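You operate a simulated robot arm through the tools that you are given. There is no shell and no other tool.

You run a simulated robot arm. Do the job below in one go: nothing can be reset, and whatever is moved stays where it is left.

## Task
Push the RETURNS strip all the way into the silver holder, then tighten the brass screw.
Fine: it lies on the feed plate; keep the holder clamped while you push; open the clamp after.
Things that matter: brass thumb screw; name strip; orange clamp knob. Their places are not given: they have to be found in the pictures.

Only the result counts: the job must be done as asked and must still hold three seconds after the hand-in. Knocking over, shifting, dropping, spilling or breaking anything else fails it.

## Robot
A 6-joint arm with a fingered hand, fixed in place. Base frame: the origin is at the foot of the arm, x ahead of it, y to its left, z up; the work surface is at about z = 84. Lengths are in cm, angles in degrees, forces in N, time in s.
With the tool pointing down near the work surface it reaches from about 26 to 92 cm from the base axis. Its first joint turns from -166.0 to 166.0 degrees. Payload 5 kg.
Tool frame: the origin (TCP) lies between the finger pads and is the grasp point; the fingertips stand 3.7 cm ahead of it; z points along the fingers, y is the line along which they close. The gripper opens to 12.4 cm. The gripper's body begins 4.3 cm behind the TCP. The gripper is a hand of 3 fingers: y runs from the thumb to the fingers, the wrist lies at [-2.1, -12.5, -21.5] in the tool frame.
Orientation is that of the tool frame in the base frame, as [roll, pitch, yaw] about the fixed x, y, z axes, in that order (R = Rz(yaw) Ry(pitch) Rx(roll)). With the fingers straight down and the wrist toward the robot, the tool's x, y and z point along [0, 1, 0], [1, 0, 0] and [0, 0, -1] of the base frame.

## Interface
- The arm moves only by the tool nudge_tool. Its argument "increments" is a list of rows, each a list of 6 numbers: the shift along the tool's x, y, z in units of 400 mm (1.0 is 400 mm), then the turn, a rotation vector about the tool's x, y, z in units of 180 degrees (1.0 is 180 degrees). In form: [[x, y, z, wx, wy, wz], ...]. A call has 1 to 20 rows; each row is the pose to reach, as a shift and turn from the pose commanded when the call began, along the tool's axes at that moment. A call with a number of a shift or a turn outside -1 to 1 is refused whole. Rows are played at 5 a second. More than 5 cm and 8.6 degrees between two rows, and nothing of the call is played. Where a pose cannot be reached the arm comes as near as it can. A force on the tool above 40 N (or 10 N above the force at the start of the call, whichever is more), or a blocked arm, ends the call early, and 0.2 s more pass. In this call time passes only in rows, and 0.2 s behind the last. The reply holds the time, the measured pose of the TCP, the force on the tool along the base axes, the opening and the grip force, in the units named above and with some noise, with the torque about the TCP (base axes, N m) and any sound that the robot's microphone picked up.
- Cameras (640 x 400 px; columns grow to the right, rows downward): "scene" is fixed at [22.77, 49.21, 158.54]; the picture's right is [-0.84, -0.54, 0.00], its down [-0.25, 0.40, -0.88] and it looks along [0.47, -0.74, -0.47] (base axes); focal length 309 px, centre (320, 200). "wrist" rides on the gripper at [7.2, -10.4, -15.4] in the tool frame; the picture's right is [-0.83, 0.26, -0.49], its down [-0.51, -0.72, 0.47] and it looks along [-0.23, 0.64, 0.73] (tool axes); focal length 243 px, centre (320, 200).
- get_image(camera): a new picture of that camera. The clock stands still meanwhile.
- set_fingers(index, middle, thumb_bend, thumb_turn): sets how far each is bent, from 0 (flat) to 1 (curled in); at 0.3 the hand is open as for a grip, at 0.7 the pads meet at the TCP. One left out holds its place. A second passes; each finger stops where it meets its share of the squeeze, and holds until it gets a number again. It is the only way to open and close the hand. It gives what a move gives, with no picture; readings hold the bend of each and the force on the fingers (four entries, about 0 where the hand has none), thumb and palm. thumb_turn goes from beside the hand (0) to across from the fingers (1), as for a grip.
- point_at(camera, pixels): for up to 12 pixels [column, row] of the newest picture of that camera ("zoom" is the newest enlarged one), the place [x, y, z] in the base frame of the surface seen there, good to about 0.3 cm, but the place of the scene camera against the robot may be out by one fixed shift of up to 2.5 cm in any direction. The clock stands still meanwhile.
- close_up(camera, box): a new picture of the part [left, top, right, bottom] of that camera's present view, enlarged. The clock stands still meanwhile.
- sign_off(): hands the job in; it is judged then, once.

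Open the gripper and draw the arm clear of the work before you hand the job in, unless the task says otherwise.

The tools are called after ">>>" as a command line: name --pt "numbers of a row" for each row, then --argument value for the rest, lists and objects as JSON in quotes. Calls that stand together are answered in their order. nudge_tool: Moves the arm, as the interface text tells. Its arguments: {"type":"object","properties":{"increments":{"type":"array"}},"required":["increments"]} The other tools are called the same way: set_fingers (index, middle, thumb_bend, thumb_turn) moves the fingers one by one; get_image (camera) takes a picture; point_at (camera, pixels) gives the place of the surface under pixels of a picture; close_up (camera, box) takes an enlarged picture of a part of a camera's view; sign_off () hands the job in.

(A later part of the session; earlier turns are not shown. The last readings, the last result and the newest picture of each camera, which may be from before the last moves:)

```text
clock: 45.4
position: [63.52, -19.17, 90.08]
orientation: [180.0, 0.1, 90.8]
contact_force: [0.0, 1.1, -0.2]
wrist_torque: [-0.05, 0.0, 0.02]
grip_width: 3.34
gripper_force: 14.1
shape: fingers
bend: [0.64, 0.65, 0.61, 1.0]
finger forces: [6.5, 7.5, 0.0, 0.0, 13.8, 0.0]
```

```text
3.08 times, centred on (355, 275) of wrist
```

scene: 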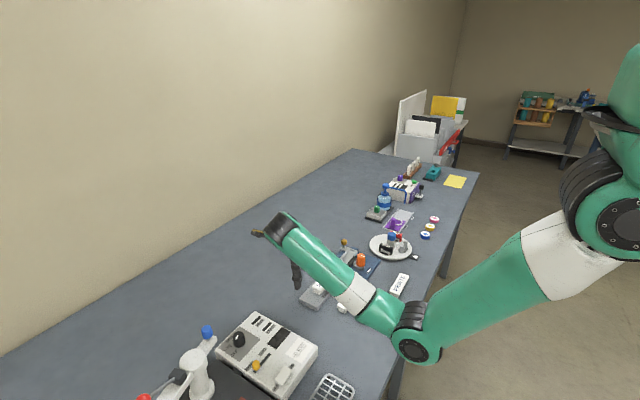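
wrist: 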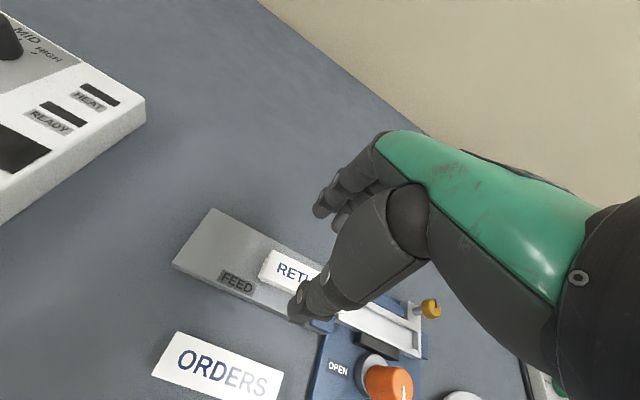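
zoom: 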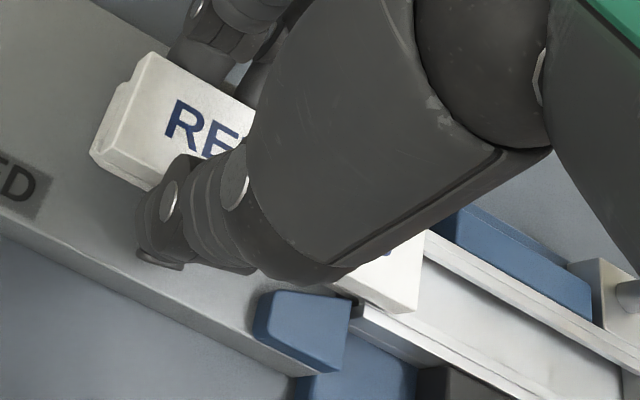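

Reaction is only 1 N and the strip moves with the hand: its front is now past the mouth. I continue 4 cm.

>>> nudge_tool --pt "-0.007 -0.0001 0 0 0 0" --pt "-0.014 -0.0002 0 0 0 0" --pt "-0.021 -0.0003 0 0 0 0" --pt "-0.028 -0.0004 0 0 0 0" --pt "-0.035 -0.0005 0 0 0 0" --pt "-0.042 -0.0006 0 0 0 0" --pt "-0.049 -0.0007 0 0 0 0" --pt "-0.056 -0.0008 0 0 0 0" --pt "-0.063 -0.0009 0 0 0 0" --pt "-0.07 -0.001 0 0 0 0" --pt "-0.077 -0.0011 0 0 0 0" --pt "-0.084 -0.0012 0 0 0 0" --pt "-0.091 -0.0013 0 0 0 0" --pt "-0.1 -0.0014 0 0 0 0"

>>> close_up --camera "wrist" --box '[280, 210, 430, 340]'

>>> close_up --camera "scene" --box '[280, 220, 390, 310]'

```text
clock: 47.5
position: [63.53, -21.02, 90.15]
orientation: [179.8, -0.6, 91.2]
contact_force: [-1.2, 17.4, 7.1]
wrist_torque: [0.46, -0.09, 0.33]
grip_width: 3.3
gripper_force: 25.3
shape: fingers
bend: [0.64, 0.65, 0.61, 1.0]
finger forces: [5.8, 29.5, 0.0, 0.0, 14.8, 0.0]
stopped in row 10: the force on the tool passed its limit at 42 N (the readings are from after the stop); the commanded pose is now the measured one
```

```text
3.08 times, centred on (355, 275) of wrist
```

zoom: 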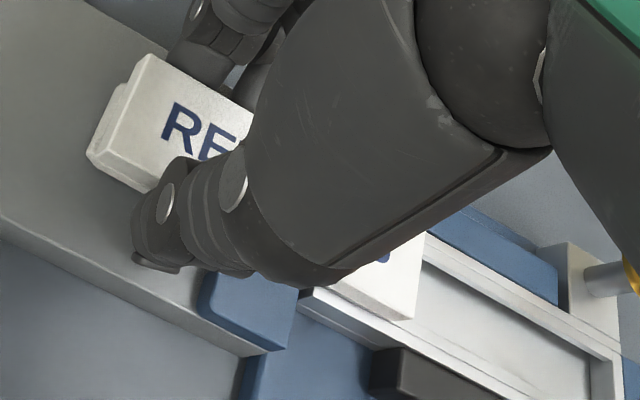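

```text
4.44 times, centred on (335, 265) of scene
```

zoom: 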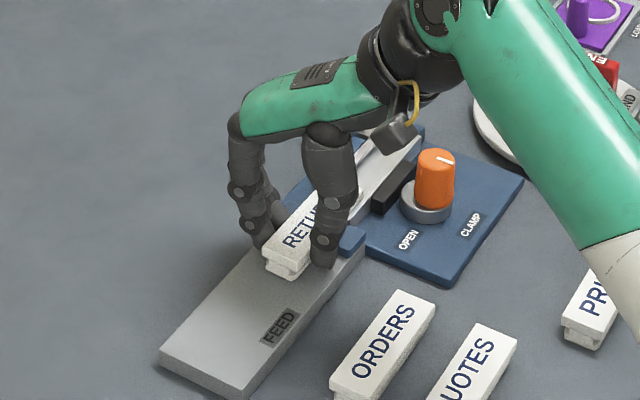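

The middle finger ran against the funnel block (42 N stop) at TCP y -21; the strip itself slid well and is about 2.6 cm inside the holder, so it is now guided. I back off slightly, release, and rise to push from behind with the stiff side of the fingers instead.

>>> nudge_tool --pt "0.004 0 0 0 0 0" --pt "0.008 0 0 0 0 0"

>>> set_fingers --index 0.48 --middle 0.48 --thumb_bend 0.48

>>> nudge_tool --pt "0 0 -0.03 0 0 0" --pt "0 0 -0.06 0 0 0" --pt "0 0 -0.09 0 0 0" --pt "0 0 -0.12 0 0 0"

>>> get_image --camera "wrist"

```text
clock: 48.0
position: [63.61, -21.03, 90.22]
orientation: [179.8, -0.3, 91.0]
contact_force: [-0.1, 10.4, 6.4]
wrist_torque: [0.22, -0.14, 0.22]
grip_width: 3.33
gripper_force: 21.8
shape: fingers
bend: [0.64, 0.65, 0.61, 1.0]
finger forces: [6.0, 23.5, 0.1, 0.0, 14.3, 0.0]
```

```text
clock: 49.0
position: [63.6, -21.0, 90.11]
orientation: [179.8, -0.4, 91.1]
contact_force: [0.2, -0.3, -0.3]
wrist_torque: [0.03, 0.02, 0.0]
grip_width: 7.32
gripper_force: 0.1
shape: fingers
bend: [0.48, 0.48, 0.48, 1.0]
finger forces: [0.0, 0.0, 0.0, 0.0, 0.0, 0.0]
```

```text
clock: 50.0
position: [63.44, -21.04, 94.98]
orientation: [-179.9, -0.4, 91.1]
contact_force: [-0.1, 0.8, 0.0]
wrist_torque: [-0.01, 0.03, -0.01]
grip_width: 7.31
gripper_force: 0.0
shape: fingers
bend: [0.48, 0.48, 0.48, 1.0]
finger forces: [0.1, 0.0, 0.0, 0.0, 0.1, 0.0]
```

```text
taken
```

wrist: 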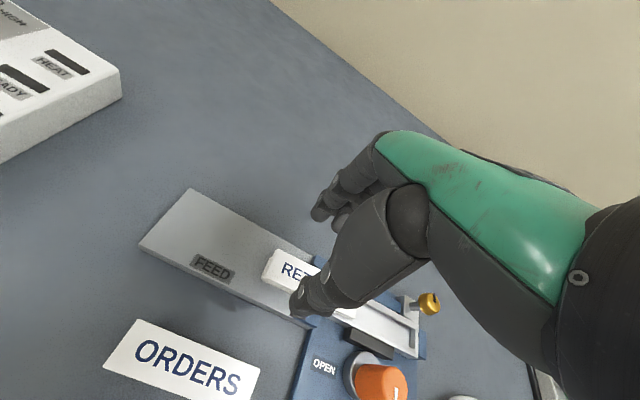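

Strip released without being disturbed. I measure its rear end and front end now.

>>> close_up --camera "wrist" --box '[230, 220, 450, 370]'

>>> point_at --camera "zoom" --pixels '[[128, 90], [105, 150], [118, 120], [150, 95], [135, 165], [385, 245], [360, 262], [345, 270], [200, 240], [90, 155]]'

```text
2.67 times, centred on (340, 295) of wrist
```

zoom: 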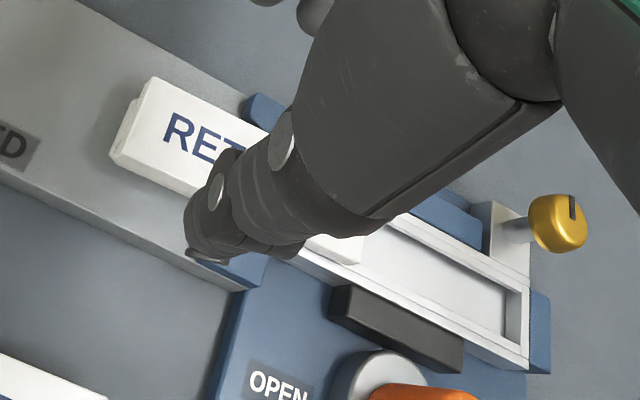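

```text
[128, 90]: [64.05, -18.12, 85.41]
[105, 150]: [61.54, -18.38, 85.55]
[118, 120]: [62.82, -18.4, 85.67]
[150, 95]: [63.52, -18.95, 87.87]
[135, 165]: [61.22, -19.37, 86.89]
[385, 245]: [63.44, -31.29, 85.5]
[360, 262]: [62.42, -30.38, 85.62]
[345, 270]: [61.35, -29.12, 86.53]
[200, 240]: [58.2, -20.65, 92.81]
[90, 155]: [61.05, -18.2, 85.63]
```

The strip's rear is at y ≈ -18.8 and its front near -29. I move the hand behind it to (62.0,-14.8,95), restoring yaw 90, and curl the two fingers to 0.68 with the thumb held open at 0.5.

>>> nudge_tool --pt "0.03 -0.007 0 0 -0.0005 0.0015" --pt "0.065 -0.015 0 0 -0.001 0.003" --pt "0.1 -0.022 0 0 -0.0015 0.0045" --pt "0.13 -0.028 0 0 -0.002 0.006" --pt "0.156 -0.032 0 0 -0.0022 0.006"

>>> set_fingers --index 0.68 --middle 0.68 --thumb_bend 0.5

>>> get_image --camera "wrist"

>>> close_up --camera "scene" --box '[280, 220, 390, 310]'

```text
clock: 51.2
position: [62.05, -14.82, 94.99]
orientation: [179.9, 0.0, 90.0]
contact_force: [1.0, -0.4, 0.1]
wrist_torque: [0.0, 0.0, 0.03]
grip_width: 7.33
gripper_force: 0.0
shape: fingers
bend: [0.48, 0.48, 0.48, 1.0]
finger forces: [0.1, 0.1, 0.1, 0.1, 0.0, 0.1]
```

```text
clock: 52.2
position: [62.1, -14.72, 95.03]
orientation: [179.9, 0.0, 90.0]
contact_force: [-0.7, 0.0, -0.5]
wrist_torque: [0.01, -0.03, 0.02]
grip_width: 4.04
gripper_force: 0.1
shape: fingers
bend: [0.68, 0.68, 0.5, 1.0]
finger forces: [0.1, 0.1, 0.0, 0.0, 0.1, 0.1]
```

```text
taken
```

wrist: 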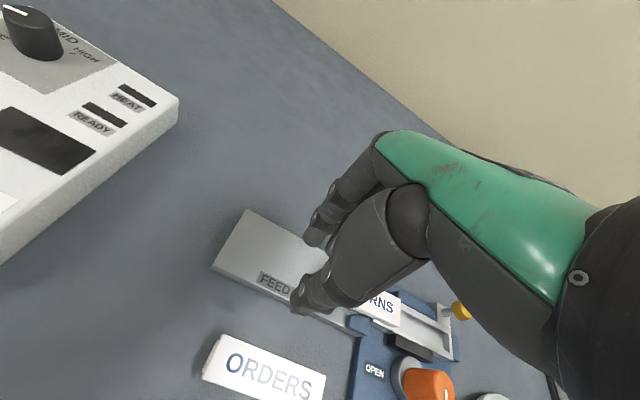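

```text
4.44 times, centred on (335, 265) of scene
```

zoom: 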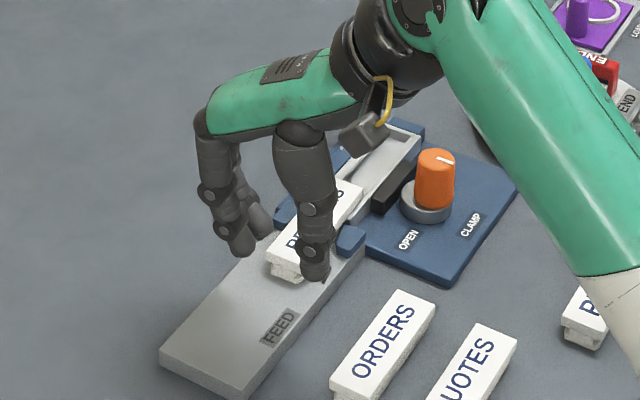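

I measure the fingertips' place and depth now (index tip about (308,243), thumb tip about (298,305)).

>>> close_up --camera "wrist" --box '[280, 190, 360, 270]'

>>> point_at --camera "zoom" --pixels '[[200, 260], [240, 270], [220, 280], [180, 240], [210, 200], [260, 275], [330, 330], [330, 300], [350, 320], [300, 220], [290, 275], [340, 345]]'

```text
5.00 times, centred on (320, 230) of wrist
```

zoom: 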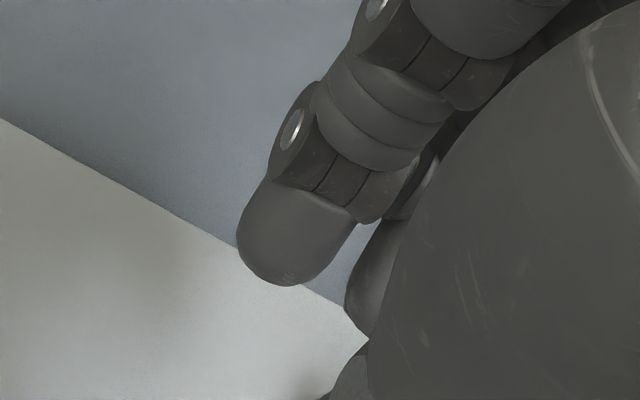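

```text
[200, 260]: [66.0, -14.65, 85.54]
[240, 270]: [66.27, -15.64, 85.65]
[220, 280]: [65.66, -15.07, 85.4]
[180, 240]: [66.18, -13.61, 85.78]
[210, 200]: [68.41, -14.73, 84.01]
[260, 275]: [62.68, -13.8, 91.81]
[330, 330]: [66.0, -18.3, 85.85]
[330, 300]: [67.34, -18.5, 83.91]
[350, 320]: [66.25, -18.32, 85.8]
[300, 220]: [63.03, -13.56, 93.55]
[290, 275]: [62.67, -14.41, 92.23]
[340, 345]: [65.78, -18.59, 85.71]
```

Tips sit at tool y ≈ +0.6..+1.6 (x ≈ 62.7-63.7) and about 3.4 cm below the TCP. I lower 4.65 cm to tip height ≈ 86.9, behind the strip.

>>> nudge_tool --pt "0 0 0.03 0 0 0" --pt "0 0 0.06 0 0 0" --pt "0 0 0.09 0 0 0" --pt "0 0 0.116 0 0 0"

>>> nudge_tool --pt "-0.0075 0 0 0 0 0" --pt "-0.015 0 0 0 0 0" --pt "-0.0225 0 0 0 0 0" --pt "-0.03 0 0 0 0 0" --pt "-0.0375 0 0 0 0 0" --pt "-0.045 0 0 0 0 0" --pt "-0.0525 0 0 0 0 0" --pt "-0.06 0 0 0 0 0" --pt "-0.0675 0 0 0 0 0" --pt "-0.075 0 0 0 0 0"

>>> close_up --camera "wrist" --box '[250, 190, 450, 340]'

>>> close_up --camera "scene" --box '[280, 220, 390, 310]'

```text
clock: 53.2
position: [62.07, -14.74, 90.39]
orientation: [180.0, 0.0, 90.1]
contact_force: [0.7, -0.5, -0.5]
wrist_torque: [0.0, 0.0, 0.0]
grip_width: 4.05
gripper_force: 0.0
shape: fingers
bend: [0.68, 0.68, 0.5, 1.0]
finger forces: [0.1, 0.1, 0.0, 0.0, 0.0, 0.0]
```

```text
clock: 55.5
position: [62.13, -17.81, 90.24]
orientation: [180.0, 0.1, 90.0]
contact_force: [-0.3, 0.1, -0.6]
wrist_torque: [-0.03, -0.01, -0.01]
grip_width: 4.04
gripper_force: 0.4
shape: fingers
bend: [0.68, 0.68, 0.5, 1.0]
finger forces: [0.0, 0.1, 0.1, 0.1, 0.1, 0.1]
```

```text
2.67 times, centred on (350, 265) of wrist
```

zoom: 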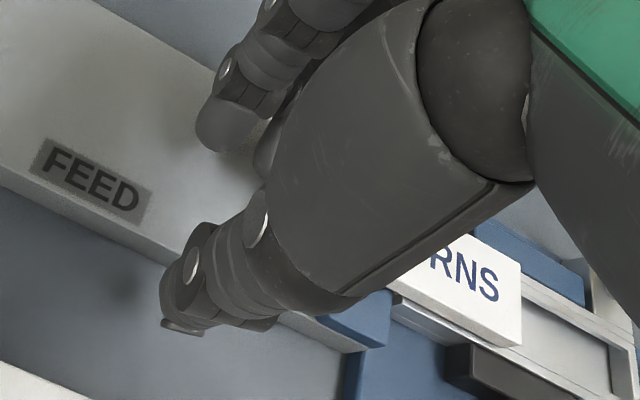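

```text
4.44 times, centred on (335, 265) of scene
```

zoom: 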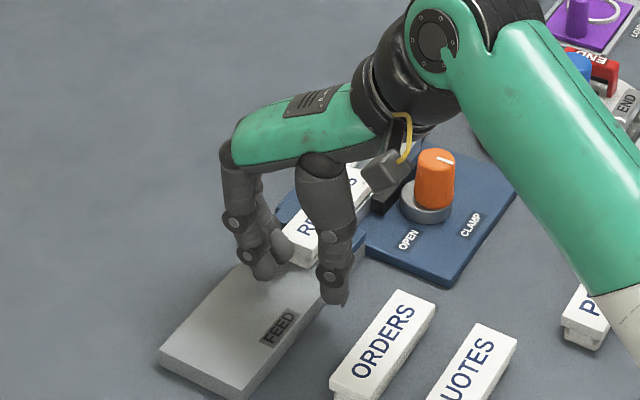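

The strip slides with almost no force (front visible at about (522,300) in the wrist zoom). I continue the push by 4.2 cm.

>>> nudge_tool --pt "-0.0075 0 0 0 0 0" --pt "-0.015 0 0 0 0 0" --pt "-0.0225 0 0 0 0 0" --pt "-0.03 0 0 0 0 0" --pt "-0.0375 0 0 0 0 0" --pt "-0.045 0 0 0 0 0" --pt "-0.0525 0 0 0 0 0" --pt "-0.06 0 0 0 0 0" --pt "-0.0675 0 0 0 0 0" --pt "-0.075 0 0 0 0 0" --pt "-0.0825 0 0 0 0 0" --pt "-0.09 0 0 0 0 0" --pt "-0.0975 0 0 0 0 0" --pt "-0.105 0 0 0 0 0"

>>> close_up --camera "wrist" --box '[250, 190, 450, 340]'

>>> point_at --camera "zoom" --pixels '[[515, 265], [510, 340], [518, 300], [250, 160], [600, 360], [470, 320]]'

```text
clock: 58.5
position: [62.27, -21.92, 90.31]
orientation: [179.8, 0.0, 90.0]
contact_force: [1.0, 0.3, -0.2]
wrist_torque: [0.04, 0.04, 0.01]
grip_width: 4.04
gripper_force: 0.2
shape: fingers
bend: [0.68, 0.68, 0.5, 1.0]
finger forces: [0.0, 0.2, 0.0, 0.1, 0.0, 0.1]
```

```text
2.67 times, centred on (350, 265) of wrist
```

zoom: 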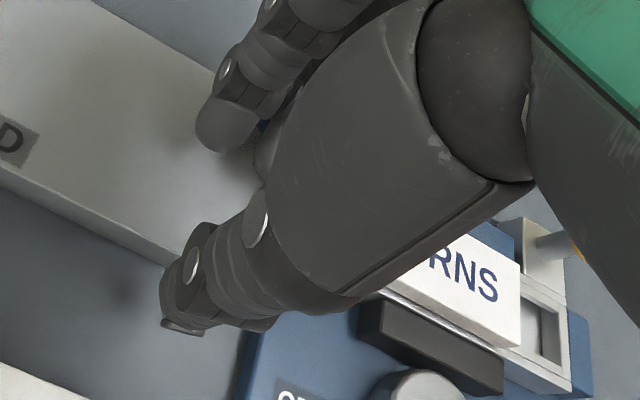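

```text
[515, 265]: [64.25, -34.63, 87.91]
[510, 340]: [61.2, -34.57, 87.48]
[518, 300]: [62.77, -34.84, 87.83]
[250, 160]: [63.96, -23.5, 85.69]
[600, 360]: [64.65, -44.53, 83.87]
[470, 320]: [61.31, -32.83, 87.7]
```

Strip front is at y ≈ -34.8, 3.4 cm from the end wall, still nearly force-free. I push on 3 cm, then finish in finer steps.

>>> nudge_tool --pt "-0.0075 0 0 0 0 0" --pt "-0.015 0 0 0 0 0" --pt "-0.0225 0 0 0 0 0" --pt "-0.03 0 0 0 0 0" --pt "-0.0375 0 0 0 0 0" --pt "-0.045 0 0 0 0 0" --pt "-0.0525 0 0 0 0 0" --pt "-0.06 0 0 0 0 0" --pt "-0.0675 0 0 0 0 0" --pt "-0.074 0 0 0 0 0"

>>> close_up --camera "wrist" --box '[250, 190, 450, 340]'

>>> point_at --camera "zoom" --pixels '[[515, 265], [510, 340], [518, 300], [540, 340], [470, 320], [530, 310]]'

```text
clock: 60.6
position: [62.06, -24.97, 90.33]
orientation: [179.9, 0.0, 90.0]
contact_force: [-0.5, 0.1, -0.6]
wrist_torque: [-0.02, -0.02, 0.01]
grip_width: 4.04
gripper_force: 0.0
shape: fingers
bend: [0.68, 0.68, 0.5, 1.0]
finger forces: [0.1, 0.0, 0.1, 0.0, 0.1, 0.1]
```

```text
2.67 times, centred on (350, 265) of wrist
```

zoom: 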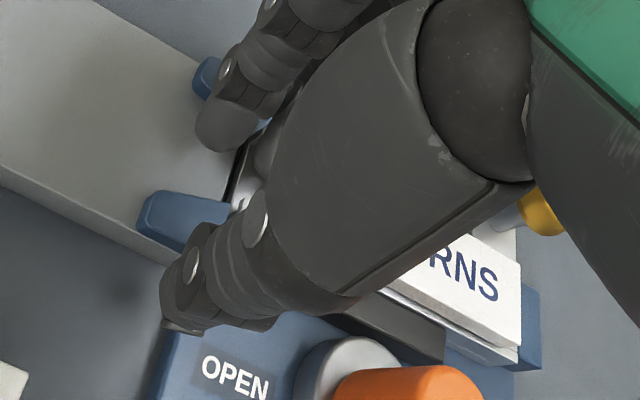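

```text
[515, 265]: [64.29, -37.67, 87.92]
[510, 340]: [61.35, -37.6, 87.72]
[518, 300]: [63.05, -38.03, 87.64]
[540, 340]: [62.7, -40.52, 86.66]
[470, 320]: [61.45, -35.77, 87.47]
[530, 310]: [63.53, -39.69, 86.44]
```

Front top edge is at y ≈ -38.0, about at the end wall, still no resistance. I go on in 1 mm steps and watch the force.

>>> nudge_tool --pt "-0.0025 0 0 0 0 0" --pt "-0.005 0 0 0 0 0" --pt "-0.0075 0 0 0 0 0" --pt "-0.01 0 0 0 0 0"

```text
clock: 61.6
position: [62.15, -25.26, 90.41]
orientation: [179.9, 0.1, 90.0]
contact_force: [-0.6, 0.1, -0.2]
wrist_torque: [-0.03, 0.0, 0.02]
grip_width: 4.05
gripper_force: 0.1
shape: fingers
bend: [0.68, 0.68, 0.5, 1.0]
finger forces: [0.0, 0.2, 0.0, 0.0, 0.0, 0.1]
```

Still free; I continue in 1 mm steps.

>>> nudge_tool --pt "-0.0025 0 0 0 0 0" --pt "-0.005 0 0 0 0 0" --pt "-0.0075 0 0 0 0 0" --pt "-0.01 0 0 0 0 0"

>>> close_up --camera "wrist" --box '[330, 230, 450, 340]'

```text
clock: 62.6
position: [62.02, -25.62, 90.34]
orientation: [-179.9, -0.1, 90.0]
contact_force: [0.3, 2.7, 0.3]
wrist_torque: [0.05, -0.01, 0.04]
grip_width: 4.06
gripper_force: 2.0
shape: fingers
bend: [0.68, 0.68, 0.5, 1.0]
finger forces: [0.0, 3.0, 0.0, 0.0, 0.1, 0.0]
```

```text
3.64 times, centred on (390, 285) of wrist
```

zoom: 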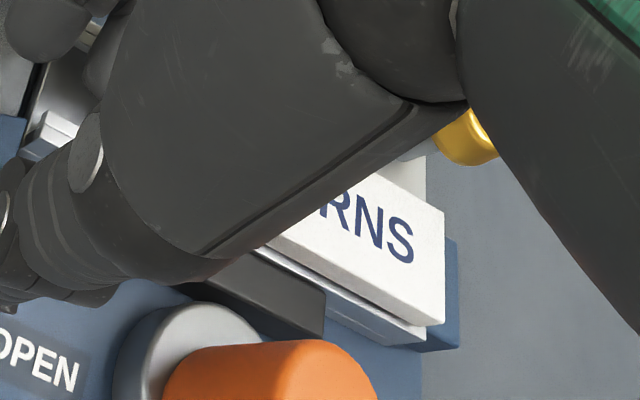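

Resistance appears (3 N). I press 2 mm more to see whether it climbs as at a hard stop.

>>> nudge_tool --pt "-0.0015 0 0 0 0 0" --pt "-0.003 0 0 0 0 0" --pt "-0.005 0 0 0 0 0"

```text
clock: 63.5
position: [62.14, -25.8, 90.45]
orientation: [180.0, -0.2, 90.0]
contact_force: [0.1, 9.5, 0.6]
wrist_torque: [0.27, 0.01, 0.11]
grip_width: 4.05
gripper_force: 4.7
shape: fingers
bend: [0.68, 0.68, 0.5, 1.0]
finger forces: [0.0, 9.9, 0.0, 0.0, 0.0, 0.0]
```

Force climbs steeply (9.9 N), as at a hard stop. I press a little more to seat it fully, then check where the strip's ends are.

>>> nudge_tool --pt "-0.002 0 0 0 0 0" --pt "-0.004 0 0 0 0 0" --pt "-0.004 0 0 0 0 0"

>>> close_up --camera "wrist" --box '[280, 190, 450, 340]'

>>> point_at --camera "zoom" --pixels '[[485, 285], [475, 360], [480, 320], [500, 345], [440, 340], [110, 150], [130, 110], [480, 375], [498, 380], [90, 120]]'

>>> close_up --camera "scene" --box '[290, 220, 400, 310]'

```text
clock: 64.2
position: [62.18, -26.07, 90.28]
orientation: [-180.0, -0.1, 90.1]
contact_force: [0.2, 20.1, 2.3]
wrist_torque: [0.46, -0.03, 0.28]
grip_width: 4.04
gripper_force: 10.0
shape: fingers
bend: [0.68, 0.68, 0.5, 1.0]
finger forces: [0.0, 20.7, 0.0, 0.0, 0.1, 0.0]
```

```text
2.67 times, centred on (365, 265) of wrist
```

zoom: 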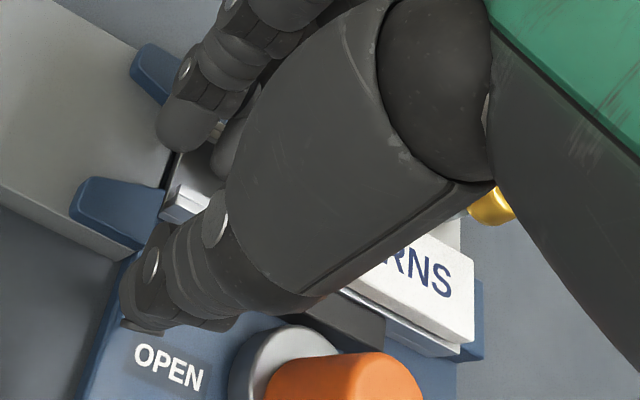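

```text
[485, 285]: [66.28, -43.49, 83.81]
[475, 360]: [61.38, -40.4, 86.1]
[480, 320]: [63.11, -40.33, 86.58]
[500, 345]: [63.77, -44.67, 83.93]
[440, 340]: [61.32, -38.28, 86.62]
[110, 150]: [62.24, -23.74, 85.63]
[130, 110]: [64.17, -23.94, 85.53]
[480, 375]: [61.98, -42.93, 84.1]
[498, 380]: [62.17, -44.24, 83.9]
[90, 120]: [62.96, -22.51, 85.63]
```

```text
4.44 times, centred on (345, 265) of scene
```

zoom: 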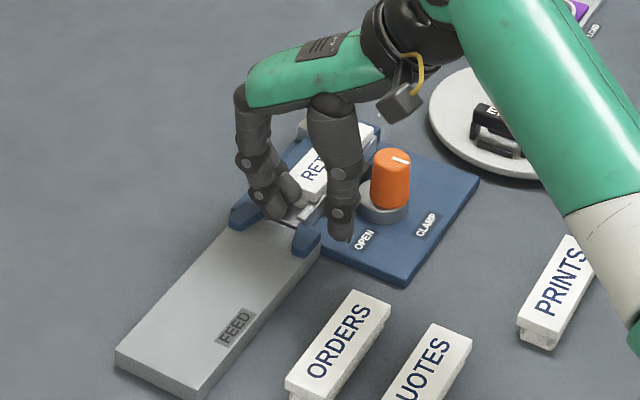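

20 N reached at a hard stop, no sound. I back off, rise and view the seated strip from above.

>>> nudge_tool --pt "0.01 0 0 0 0 0" --pt "0.03 0 0 0 0 0" --pt "0.05 0 -0.02 0 0 0" --pt "0.05 0 -0.06 0 0 0" --pt "0.05 0 -0.11 0 0 0" --pt "0.03 0 -0.16 0 0 0" --pt "0.0 0.01 -0.2 0 0 0" --pt "-0.05 0.02 -0.24 0 0 0" --pt "-0.1 0.03 -0.27 0 0 0" --pt "-0.16 0.04 -0.29 0 0 0" --pt "-0.22 0.05 -0.3 0 0 0" --pt "-0.28 0.06 -0.3 0 0 0" --pt "-0.34 0.06 -0.3 0 0 0"

>>> get_image --camera "wrist"

```text
clock: 67.0
position: [64.53, -39.71, 102.37]
orientation: [-180.0, 0.1, 90.1]
contact_force: [1.2, -0.2, 0.2]
wrist_torque: [0.0, 0.0, 0.0]
grip_width: 4.02
gripper_force: 0.0
shape: fingers
bend: [0.68, 0.68, 0.5, 1.0]
finger forces: [0.0, 0.0, 0.0, 0.0, 0.1, 0.0]
```

```text
taken
```

wrist: 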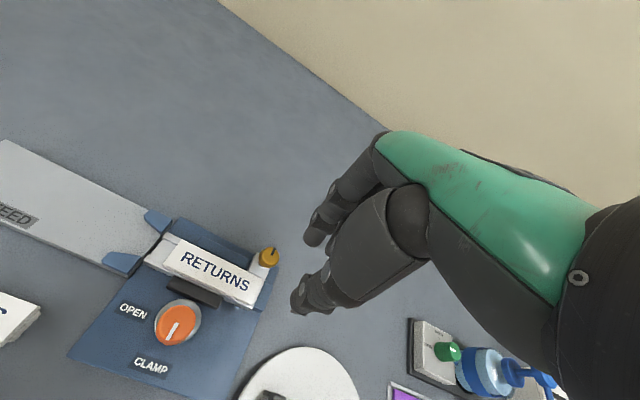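

The strip now sits in the holder at about (210,268) in the wrist picture, with the screw at (268,257). I zoom to check that it is fully in and where the screw's slot points.

>>> close_up --camera "wrist" --box '[130, 200, 300, 350]'

>>> close_up --camera "wrist" --box '[220, 230, 290, 320]'

>>> point_at --camera "zoom" --pixels '[[400, 110], [372, 115], [430, 120], [405, 90], [385, 150], [330, 190], [270, 330], [300, 260], [290, 345], [360, 165], [410, 100], [345, 220]]'

```text
2.67 times, centred on (215, 275) of wrist
```

zoom: 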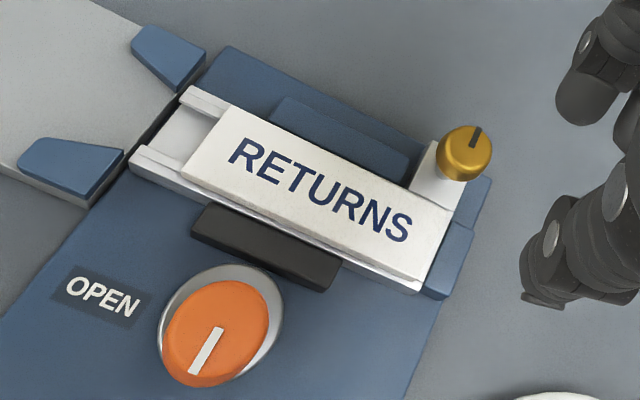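

```text
4.44 times, centred on (255, 275) of wrist
```

zoom: 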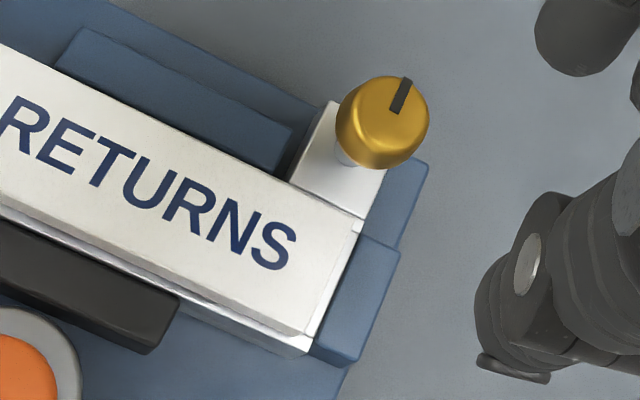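

```text
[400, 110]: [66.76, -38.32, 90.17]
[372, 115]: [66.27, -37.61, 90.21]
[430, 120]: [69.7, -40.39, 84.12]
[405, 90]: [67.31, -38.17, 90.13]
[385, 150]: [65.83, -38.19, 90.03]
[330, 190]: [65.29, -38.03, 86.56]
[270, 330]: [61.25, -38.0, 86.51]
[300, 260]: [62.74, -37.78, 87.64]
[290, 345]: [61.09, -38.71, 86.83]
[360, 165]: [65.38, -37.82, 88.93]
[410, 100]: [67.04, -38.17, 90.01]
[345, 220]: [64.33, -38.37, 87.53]
```

The strip's front meets the end wall (thin silver band at its front in the zoom), so it is fully in. The screw's centre is about (66.65,-37.7), head top z 90.15, radius ≈ 1; I open the fingers to 0.5 and go above it with yaw 135, ready for a clockwise turn.

>>> set_fingers --index 0.5 --middle 0.5 --thumb_bend 0.5 --thumb_turn 1.0

>>> nudge_tool --pt "0.008 0.008 0.0 0 0 -0.04" --pt "0.016 0.016 0.0 0 0 -0.08" --pt "0.024 0.024 0.0 0 0 -0.12" --pt "0.032 0.032 0.01 0 0 -0.16" --pt "0.04 0.042 0.03 0 0 -0.2" --pt "0.05 0.053 0.06 0 0 -0.25"

>>> get_image --camera "wrist"

>>> close_up --camera "scene" --box '[290, 200, 410, 300]'

```text
clock: 68.0
position: [64.47, -39.68, 102.36]
orientation: [179.9, 0.0, 90.0]
contact_force: [-0.3, 0.9, -0.9]
wrist_torque: [0.0, 0.02, -0.04]
grip_width: 6.73
gripper_force: 0.1
shape: fingers
bend: [0.5, 0.5, 0.5, 1.0]
finger forces: [0.1, 0.0, 0.0, 0.0, 0.0, 0.0]
```

```text
refused: row 6 steps farther than a row can; nothing moved
```

```text
taken
```

wrist: 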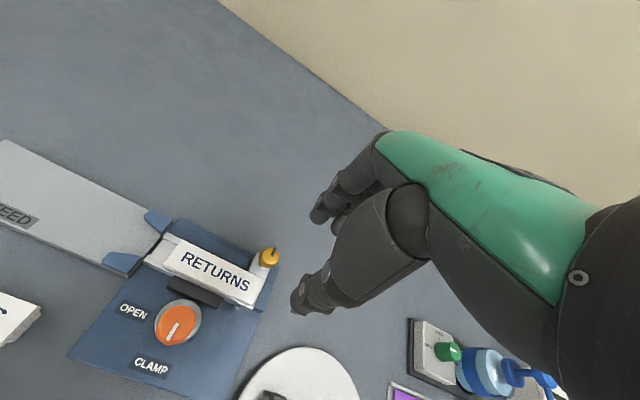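

```text
4.00 times, centred on (350, 250) of scene
```

zoom: 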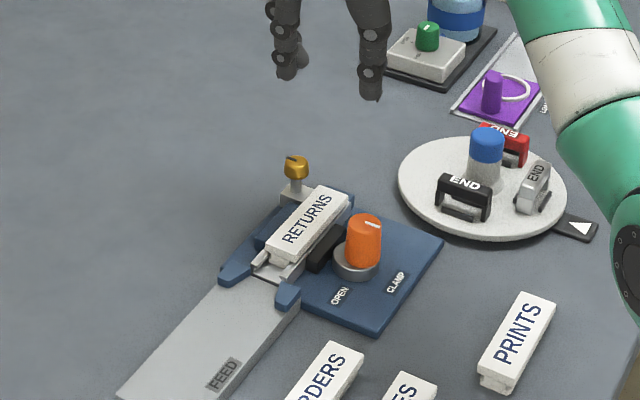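

That move was refused (last turn step over 8.6°); nothing moved. I repeat it with even steps.

>>> nudge_tool --pt "0.007 0.007 0.0 0 0 -0.036" --pt "0.014 0.015 0.0 0 0 -0.072" --pt "0.021 0.023 0.0 0 0 -0.108" --pt "0.028 0.031 0.01 0 0 -0.144" --pt "0.036 0.039 0.025 0 0 -0.18" --pt "0.043 0.046 0.04 0 0 -0.216" --pt "0.05 0.054 0.06 0 0 -0.25"

>>> get_image --camera "wrist"

>>> close_up --camera "scene" --box '[290, 200, 410, 300]'

```text
clock: 69.7
position: [66.7, -37.71, 99.92]
orientation: [179.8, 0.0, 135.1]
contact_force: [0.0, -0.6, 0.0]
wrist_torque: [0.0, 0.01, -0.02]
grip_width: 6.76
gripper_force: 0.0
shape: fingers
bend: [0.5, 0.5, 0.5, 1.0]
finger forces: [0.0, 0.1, 0.1, 0.0, 0.1, 0.0]
```

```text
taken
```

wrist: 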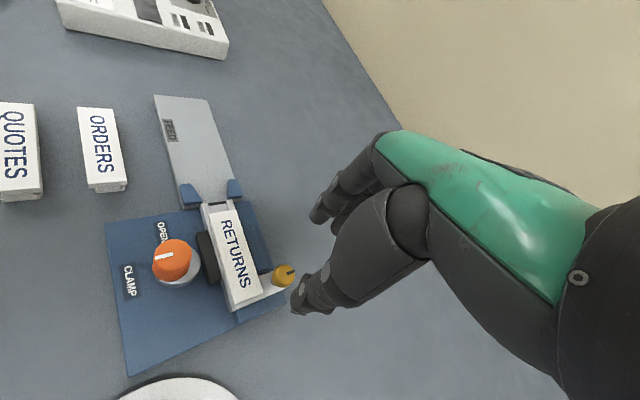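

```text
4.00 times, centred on (350, 250) of scene
```

zoom: 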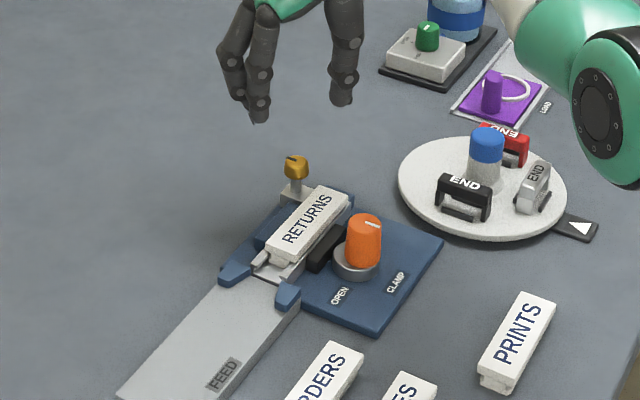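

The screw appears at (284,274), almost exactly under the TCP (expected (287,273)). I measure the head's edges in a zoom.

>>> close_up --camera "wrist" --box '[255, 250, 311, 300]'

>>> point_at --camera "zoom" --pixels '[[350, 175], [300, 150], [380, 140], [330, 120], [340, 200], [400, 170], [290, 190], [330, 260], [300, 240], [345, 150]]'

```text
8.00 times, centred on (283, 275) of wrist
```

zoom: 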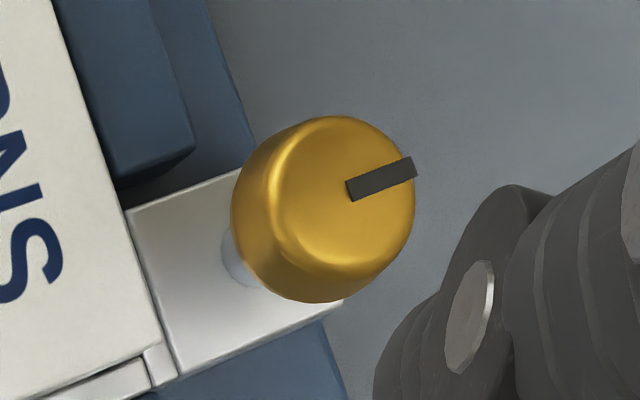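

```text
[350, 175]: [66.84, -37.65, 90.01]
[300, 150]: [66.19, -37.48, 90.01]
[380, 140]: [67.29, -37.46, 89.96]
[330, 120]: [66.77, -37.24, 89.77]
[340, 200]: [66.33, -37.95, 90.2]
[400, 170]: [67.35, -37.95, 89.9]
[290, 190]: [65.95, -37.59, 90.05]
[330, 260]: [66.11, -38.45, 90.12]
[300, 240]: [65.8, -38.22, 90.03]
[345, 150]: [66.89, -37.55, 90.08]
```

Head centre is about (66.57,-37.82), radius ≈ 0.8, mark pointing +x. I correct 1.5 mm and descend 8 cm, so the tips end near z 88.5 around the head, above the strip top.

>>> nudge_tool --pt "0 -0.004 0.03 0 0 0" --pt "0 -0.004 0.06 0 0 0" --pt "0 -0.004 0.09 0 0 0" --pt "0 -0.004 0.12 0 0 0" --pt "0 -0.004 0.15 0 0 0" --pt "0 -0.004 0.175 0 0 0" --pt "0 -0.004 0.2 0 0 0"

>>> close_up --camera "wrist" --box '[240, 170, 400, 330]'

>>> close_up --camera "scene" --box '[310, 210, 390, 290]'

```text
clock: 71.2
position: [66.58, -37.86, 91.9]
orientation: [179.9, 0.0, 135.0]
contact_force: [0.2, -0.5, -0.1]
wrist_torque: [-0.01, 0.01, -0.02]
grip_width: 6.8
gripper_force: 0.0
shape: fingers
bend: [0.5, 0.5, 0.5, 1.0]
finger forces: [0.1, 0.0, 0.0, 0.0, 0.0, 0.0]
```

```text
2.50 times, centred on (320, 250) of wrist
```

zoom: 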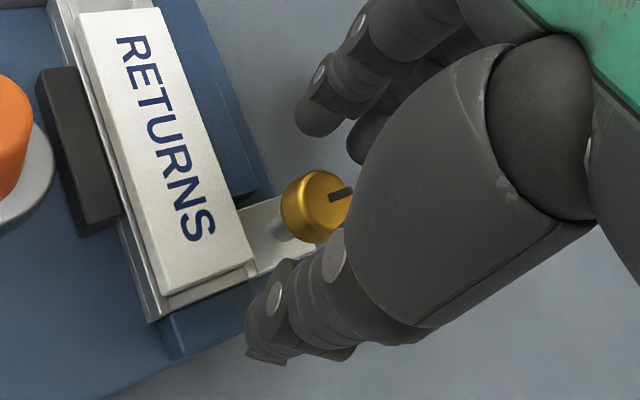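

```text
5.00 times, centred on (350, 250) of scene
```

zoom: 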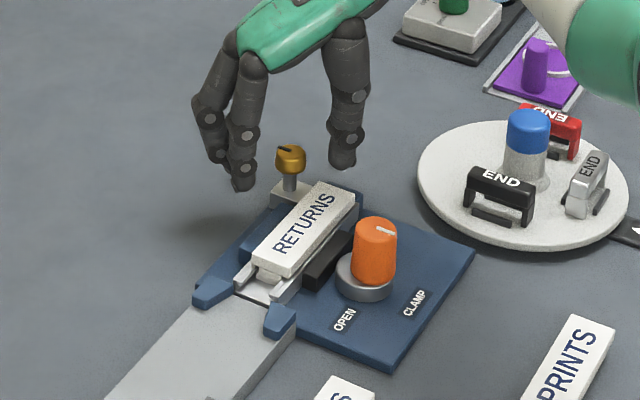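

The screw head stands between thumb and fingers. I close on it.

>>> set_fingers --index 0.78 --middle 0.78 --thumb_bend 0.78

>>> close_up --camera "wrist" --box '[240, 190, 360, 310]'

>>> close_up --camera "scene" --box '[310, 210, 390, 290]'

```text
clock: 72.2
position: [66.56, -37.92, 91.89]
orientation: [179.8, 0.0, 135.0]
contact_force: [-0.4, -0.3, 0.1]
wrist_torque: [0.0, 0.03, 0.04]
grip_width: 2.27
gripper_force: 21.6
shape: fingers
bend: [0.63, 0.72, 0.66, 1.0]
finger forces: [11.8, 9.3, 0.1, 0.0, 22.0, 0.0]
```

```text
3.33 times, centred on (300, 250) of wrist
```

zoom: 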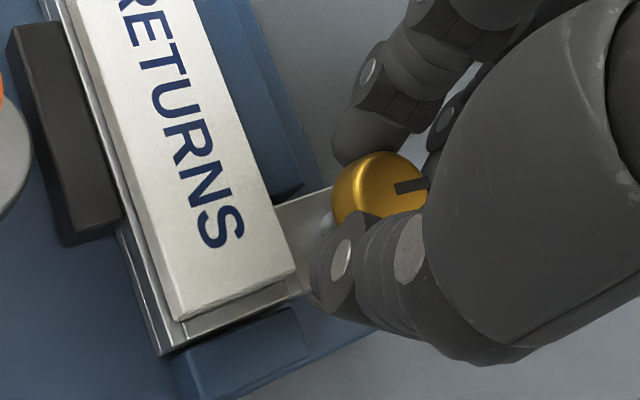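

```text
5.00 times, centred on (350, 250) of scene
```

zoom: 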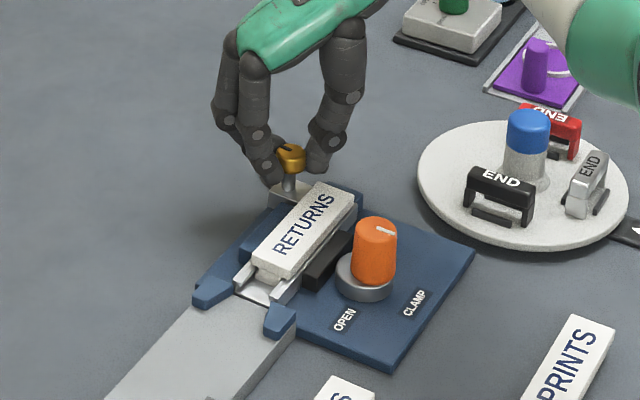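

Gripped with 22 N (bends 0.63/0.72/0.66). I turn clockwise (positive about tool z) by 30° first.

>>> nudge_tool --pt "0 0 0 0 0 0.0278" --pt "0 0 0 0 0 0.0556" --pt "0 0 0 0 0 0.0833" --pt "0 0 0 0 0 0.1111" --pt "0 0 0 0 0 0.1389" --pt "0 0 0 0 0 0.1667"

>>> close_up --camera "wrist" --box '[240, 190, 360, 310]'

```text
clock: 73.7
position: [66.58, -37.75, 91.98]
orientation: [179.9, -0.1, 104.9]
contact_force: [-1.5, 1.3, -0.1]
wrist_torque: [0.06, 0.08, 0.0]
grip_width: 2.27
gripper_force: 21.4
shape: fingers
bend: [0.62, 0.73, 0.67, 1.0]
finger forces: [13.0, 8.9, 0.0, 0.0, 21.5, 0.0]
```

```text
3.33 times, centred on (300, 250) of wrist
```

zoom: 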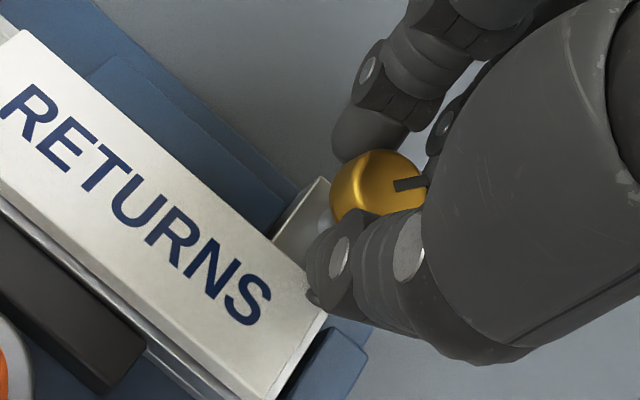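

The mark keeps its place relative to the hand, so the screw turns with it. I go on 84° more (down to yaw ≈ 21).

>>> nudge_tool --pt "0 0 0 0 0 0.0333" --pt "0 0 0 0 0 0.0667" --pt "0 0 0 0 0 0.1" --pt "0 0 0 0 0 0.1333" --pt "0 0 0 0 0 0.1667" --pt "0 0 0 0 0 0.2" --pt "0 0 0 0 0 0.2333" --pt "0 0 0 0 0 0.2667" --pt "0 0 0 0 0 0.3" --pt "0 0 0 0 0 0.3333" --pt "0 0 0 0 0 0.3667" --pt "0 0 0 0 0 0.4" --pt "0 0 0 0 0 0.4333" --pt "0 0 0 0 0 0.4667"

>>> close_up --camera "wrist" --box '[240, 190, 360, 310]'

>>> close_up --camera "scene" --box '[310, 210, 390, 290]'

```text
clock: 76.7
position: [66.5, -37.8, 91.96]
orientation: [-179.9, -0.1, 20.9]
contact_force: [-1.1, 2.6, -0.6]
wrist_torque: [0.1, 0.07, 0.31]
grip_width: 2.35
gripper_force: 28.1
shape: fingers
bend: [0.64, 0.73, 0.67, 1.0]
finger forces: [16.1, 16.2, 0.0, 0.0, 23.3, 0.1]
```

```text
3.33 times, centred on (300, 250) of wrist
```

zoom: 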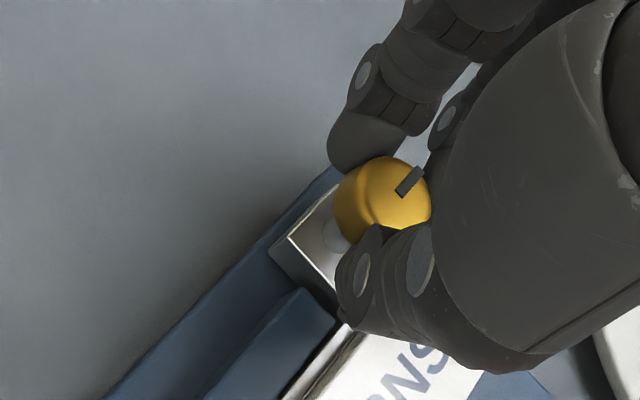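

```text
5.00 times, centred on (350, 250) of scene
```

zoom: 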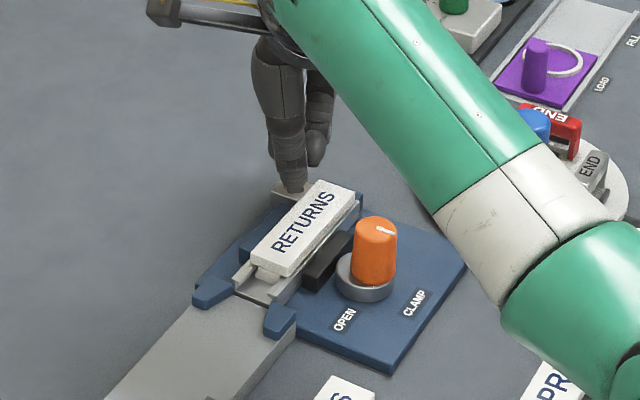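

Now a resisting torque of 0.31 N·m shows and the mark has shifted relative to the hand, so the screw seems to have come tight and the fingers slipped. I measure the mark's direction.

>>> close_up --camera "wrist" --box '[295, 225, 335, 265]'

>>> point_at --camera "zoom" --pixels '[[320, 210], [345, 155], [330, 190], [250, 200], [300, 120], [400, 200], [300, 260], [370, 140]]'

```text
10.00 times, centred on (315, 245) of wrist
```

zoom: 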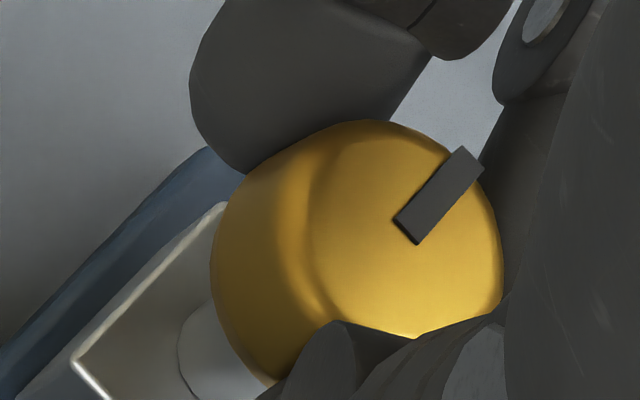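

```text
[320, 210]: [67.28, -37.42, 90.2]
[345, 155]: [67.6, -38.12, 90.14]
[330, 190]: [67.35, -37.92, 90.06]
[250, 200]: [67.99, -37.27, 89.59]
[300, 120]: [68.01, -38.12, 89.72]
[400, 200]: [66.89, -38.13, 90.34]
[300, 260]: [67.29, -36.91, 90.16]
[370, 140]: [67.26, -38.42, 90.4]
```

The mark turned from +x to -y, a 90° clockwise turn, and then the fingers slipped at 0.31 N·m. I release to see whether the screw stays there.

>>> set_fingers --index 0.5 --middle 0.5 --thumb_bend 0.5

>>> close_up --camera "wrist" --box '[280, 210, 340, 270]'

```text
clock: 77.7
position: [66.49, -37.86, 91.95]
orientation: [-179.9, -0.1, 21.0]
contact_force: [0.0, 0.4, -0.5]
wrist_torque: [-0.02, -0.01, 0.0]
grip_width: 6.68
gripper_force: 0.1
shape: fingers
bend: [0.5, 0.5, 0.5, 1.0]
finger forces: [0.1, 0.0, 0.0, 0.1, 0.1, 0.0]
```

```text
6.67 times, centred on (310, 240) of wrist
```

zoom: 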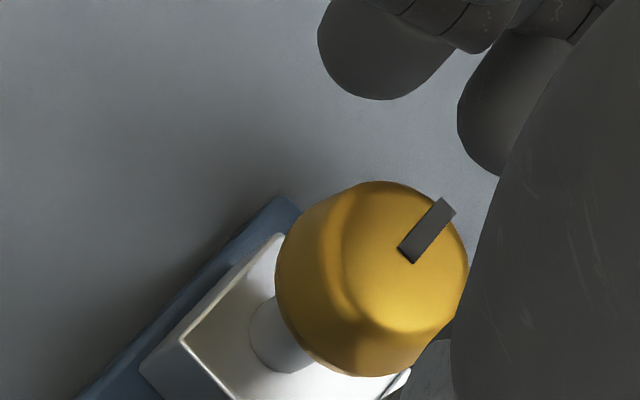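

The screw stays. To make sure it is at its stop and not just slipping, I turn the open hand back 78°, regrip and try once more clockwise.

>>> nudge_tool --pt "0 0 0 0 0 -0.04" --pt "0 0 0 0 0 -0.08" --pt "0 0 0 0 0 -0.12" --pt "0 0 0 0 0 -0.16" --pt "0 0 0 0 0 -0.2" --pt "0 0 0 0 0 -0.24" --pt "0 0 0 0 0 -0.28" --pt "0 0 0 0 0 -0.32" --pt "0 0 0 0 0 -0.36" --pt "0 0 0 0 0 -0.4" --pt "0 0 0 0 0 -0.4333"

>>> set_fingers --index 0.78 --middle 0.78 --thumb_bend 0.78

>>> close_up --camera "wrist" --box '[280, 210, 340, 270]'

>>> nudge_tool --pt "0 0 0 0 0 0.0222" --pt "0 0 0 0 0 0.0444" --pt "0 0 0 0 0 0.0667" --pt "0 0 0 0 0 0.0889" --pt "0 0 0 0 0 0.1111"

>>> close_up --camera "wrist" --box '[280, 210, 340, 270]'

```text
clock: 80.0
position: [66.54, -37.77, 91.98]
orientation: [180.0, 0.0, 99.1]
contact_force: [-0.6, 0.2, -0.5]
wrist_torque: [0.0, 0.03, -0.02]
grip_width: 6.67
gripper_force: 0.1
shape: fingers
bend: [0.5, 0.5, 0.5, 1.0]
finger forces: [0.1, 0.0, 0.0, 0.0, 0.0, 0.0]
```

```text
clock: 81.0
position: [66.58, -37.78, 91.81]
orientation: [179.9, -0.1, 99.0]
contact_force: [-0.9, -0.9, 1.5]
wrist_torque: [0.04, 0.04, 0.07]
grip_width: 2.29
gripper_force: 21.3
shape: fingers
bend: [0.63, 0.71, 0.66, 1.0]
finger forces: [11.8, 8.9, 0.0, 0.0, 22.5, 0.1]
```

```text
6.67 times, centred on (310, 240) of wrist
```

zoom: 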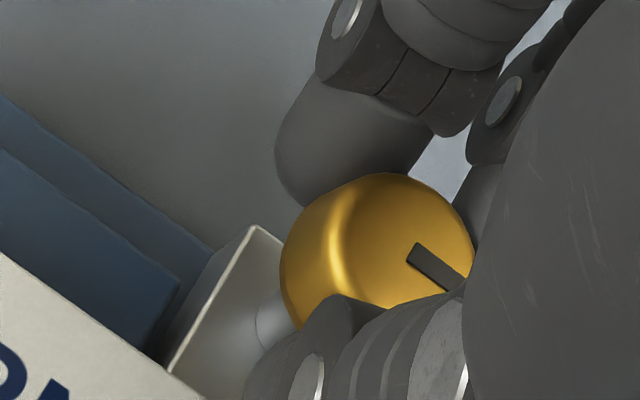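

```text
clock: 82.2
position: [66.51, -37.75, 91.83]
orientation: [180.0, -0.2, 78.9]
contact_force: [-3.5, 1.3, -0.6]
wrist_torque: [0.0, 0.13, 0.29]
grip_width: 2.32
gripper_force: 25.8
shape: fingers
bend: [0.65, 0.72, 0.66, 1.0]
finger forces: [14.0, 12.7, 0.0, 0.1, 25.0, 0.0]
```

```text
6.67 times, centred on (310, 240) of wrist
```

zoom: 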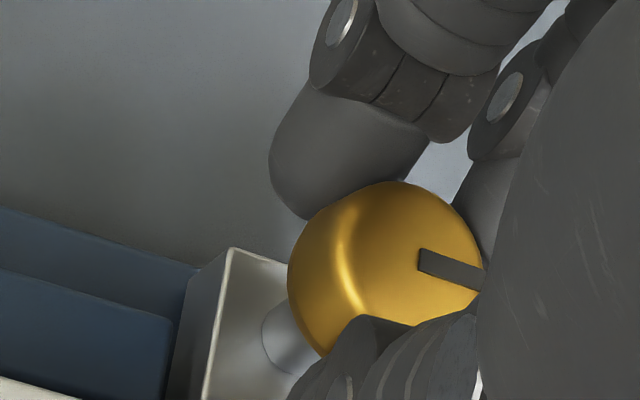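

The hand turned 20° but the mark still points along -y (base), with 0.29 N·m resisting: the screw is tight at its stop. I release it and rise.

>>> set_fingers --index 0.48 --middle 0.48 --thumb_bend 0.48

>>> nudge_tool --pt "0 0 -0.04 0 0 0" --pt "0 0 -0.08 0 0 0" --pt "0 0 -0.13 0 0 0" --pt "0 0 -0.18 0 0 0" --pt "0 0 -0.22 0 0 0"

>>> get_image --camera "wrist"

>>> close_up --camera "wrist" --box '[130, 180, 310, 350]'

```text
clock: 83.2
position: [66.52, -37.82, 91.97]
orientation: [-180.0, 0.0, 78.9]
contact_force: [0.5, -0.6, 0.5]
wrist_torque: [-0.01, -0.01, -0.04]
grip_width: 7.28
gripper_force: 0.0
shape: fingers
bend: [0.48, 0.48, 0.48, 1.0]
finger forces: [0.1, 0.0, 0.0, 0.1, 0.0, 0.1]
```

```text
clock: 84.5
position: [66.57, -37.83, 100.75]
orientation: [179.9, -0.2, 78.9]
contact_force: [0.4, -0.2, -0.8]
wrist_torque: [-0.01, 0.01, -0.04]
grip_width: 7.33
gripper_force: 0.0
shape: fingers
bend: [0.48, 0.48, 0.48, 1.0]
finger forces: [0.1, 0.0, 0.0, 0.1, 0.1, 0.0]
```

```text
taken
```

wrist: 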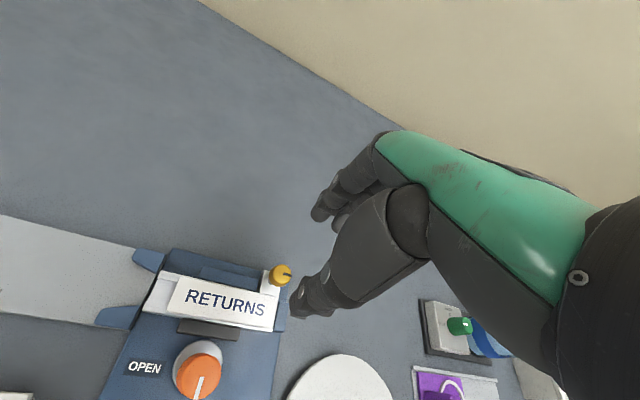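

```text
2.35 times, centred on (220, 265) of wrist
```

zoom: 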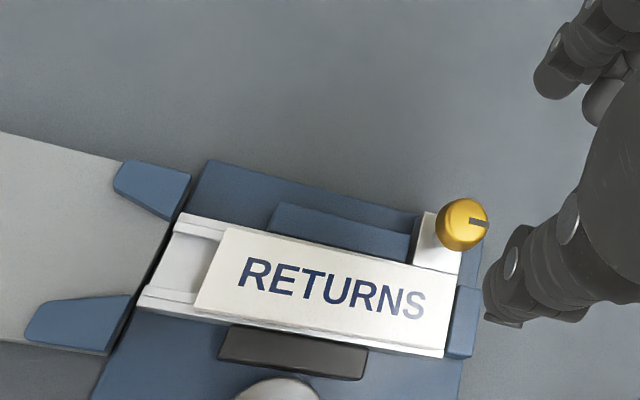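

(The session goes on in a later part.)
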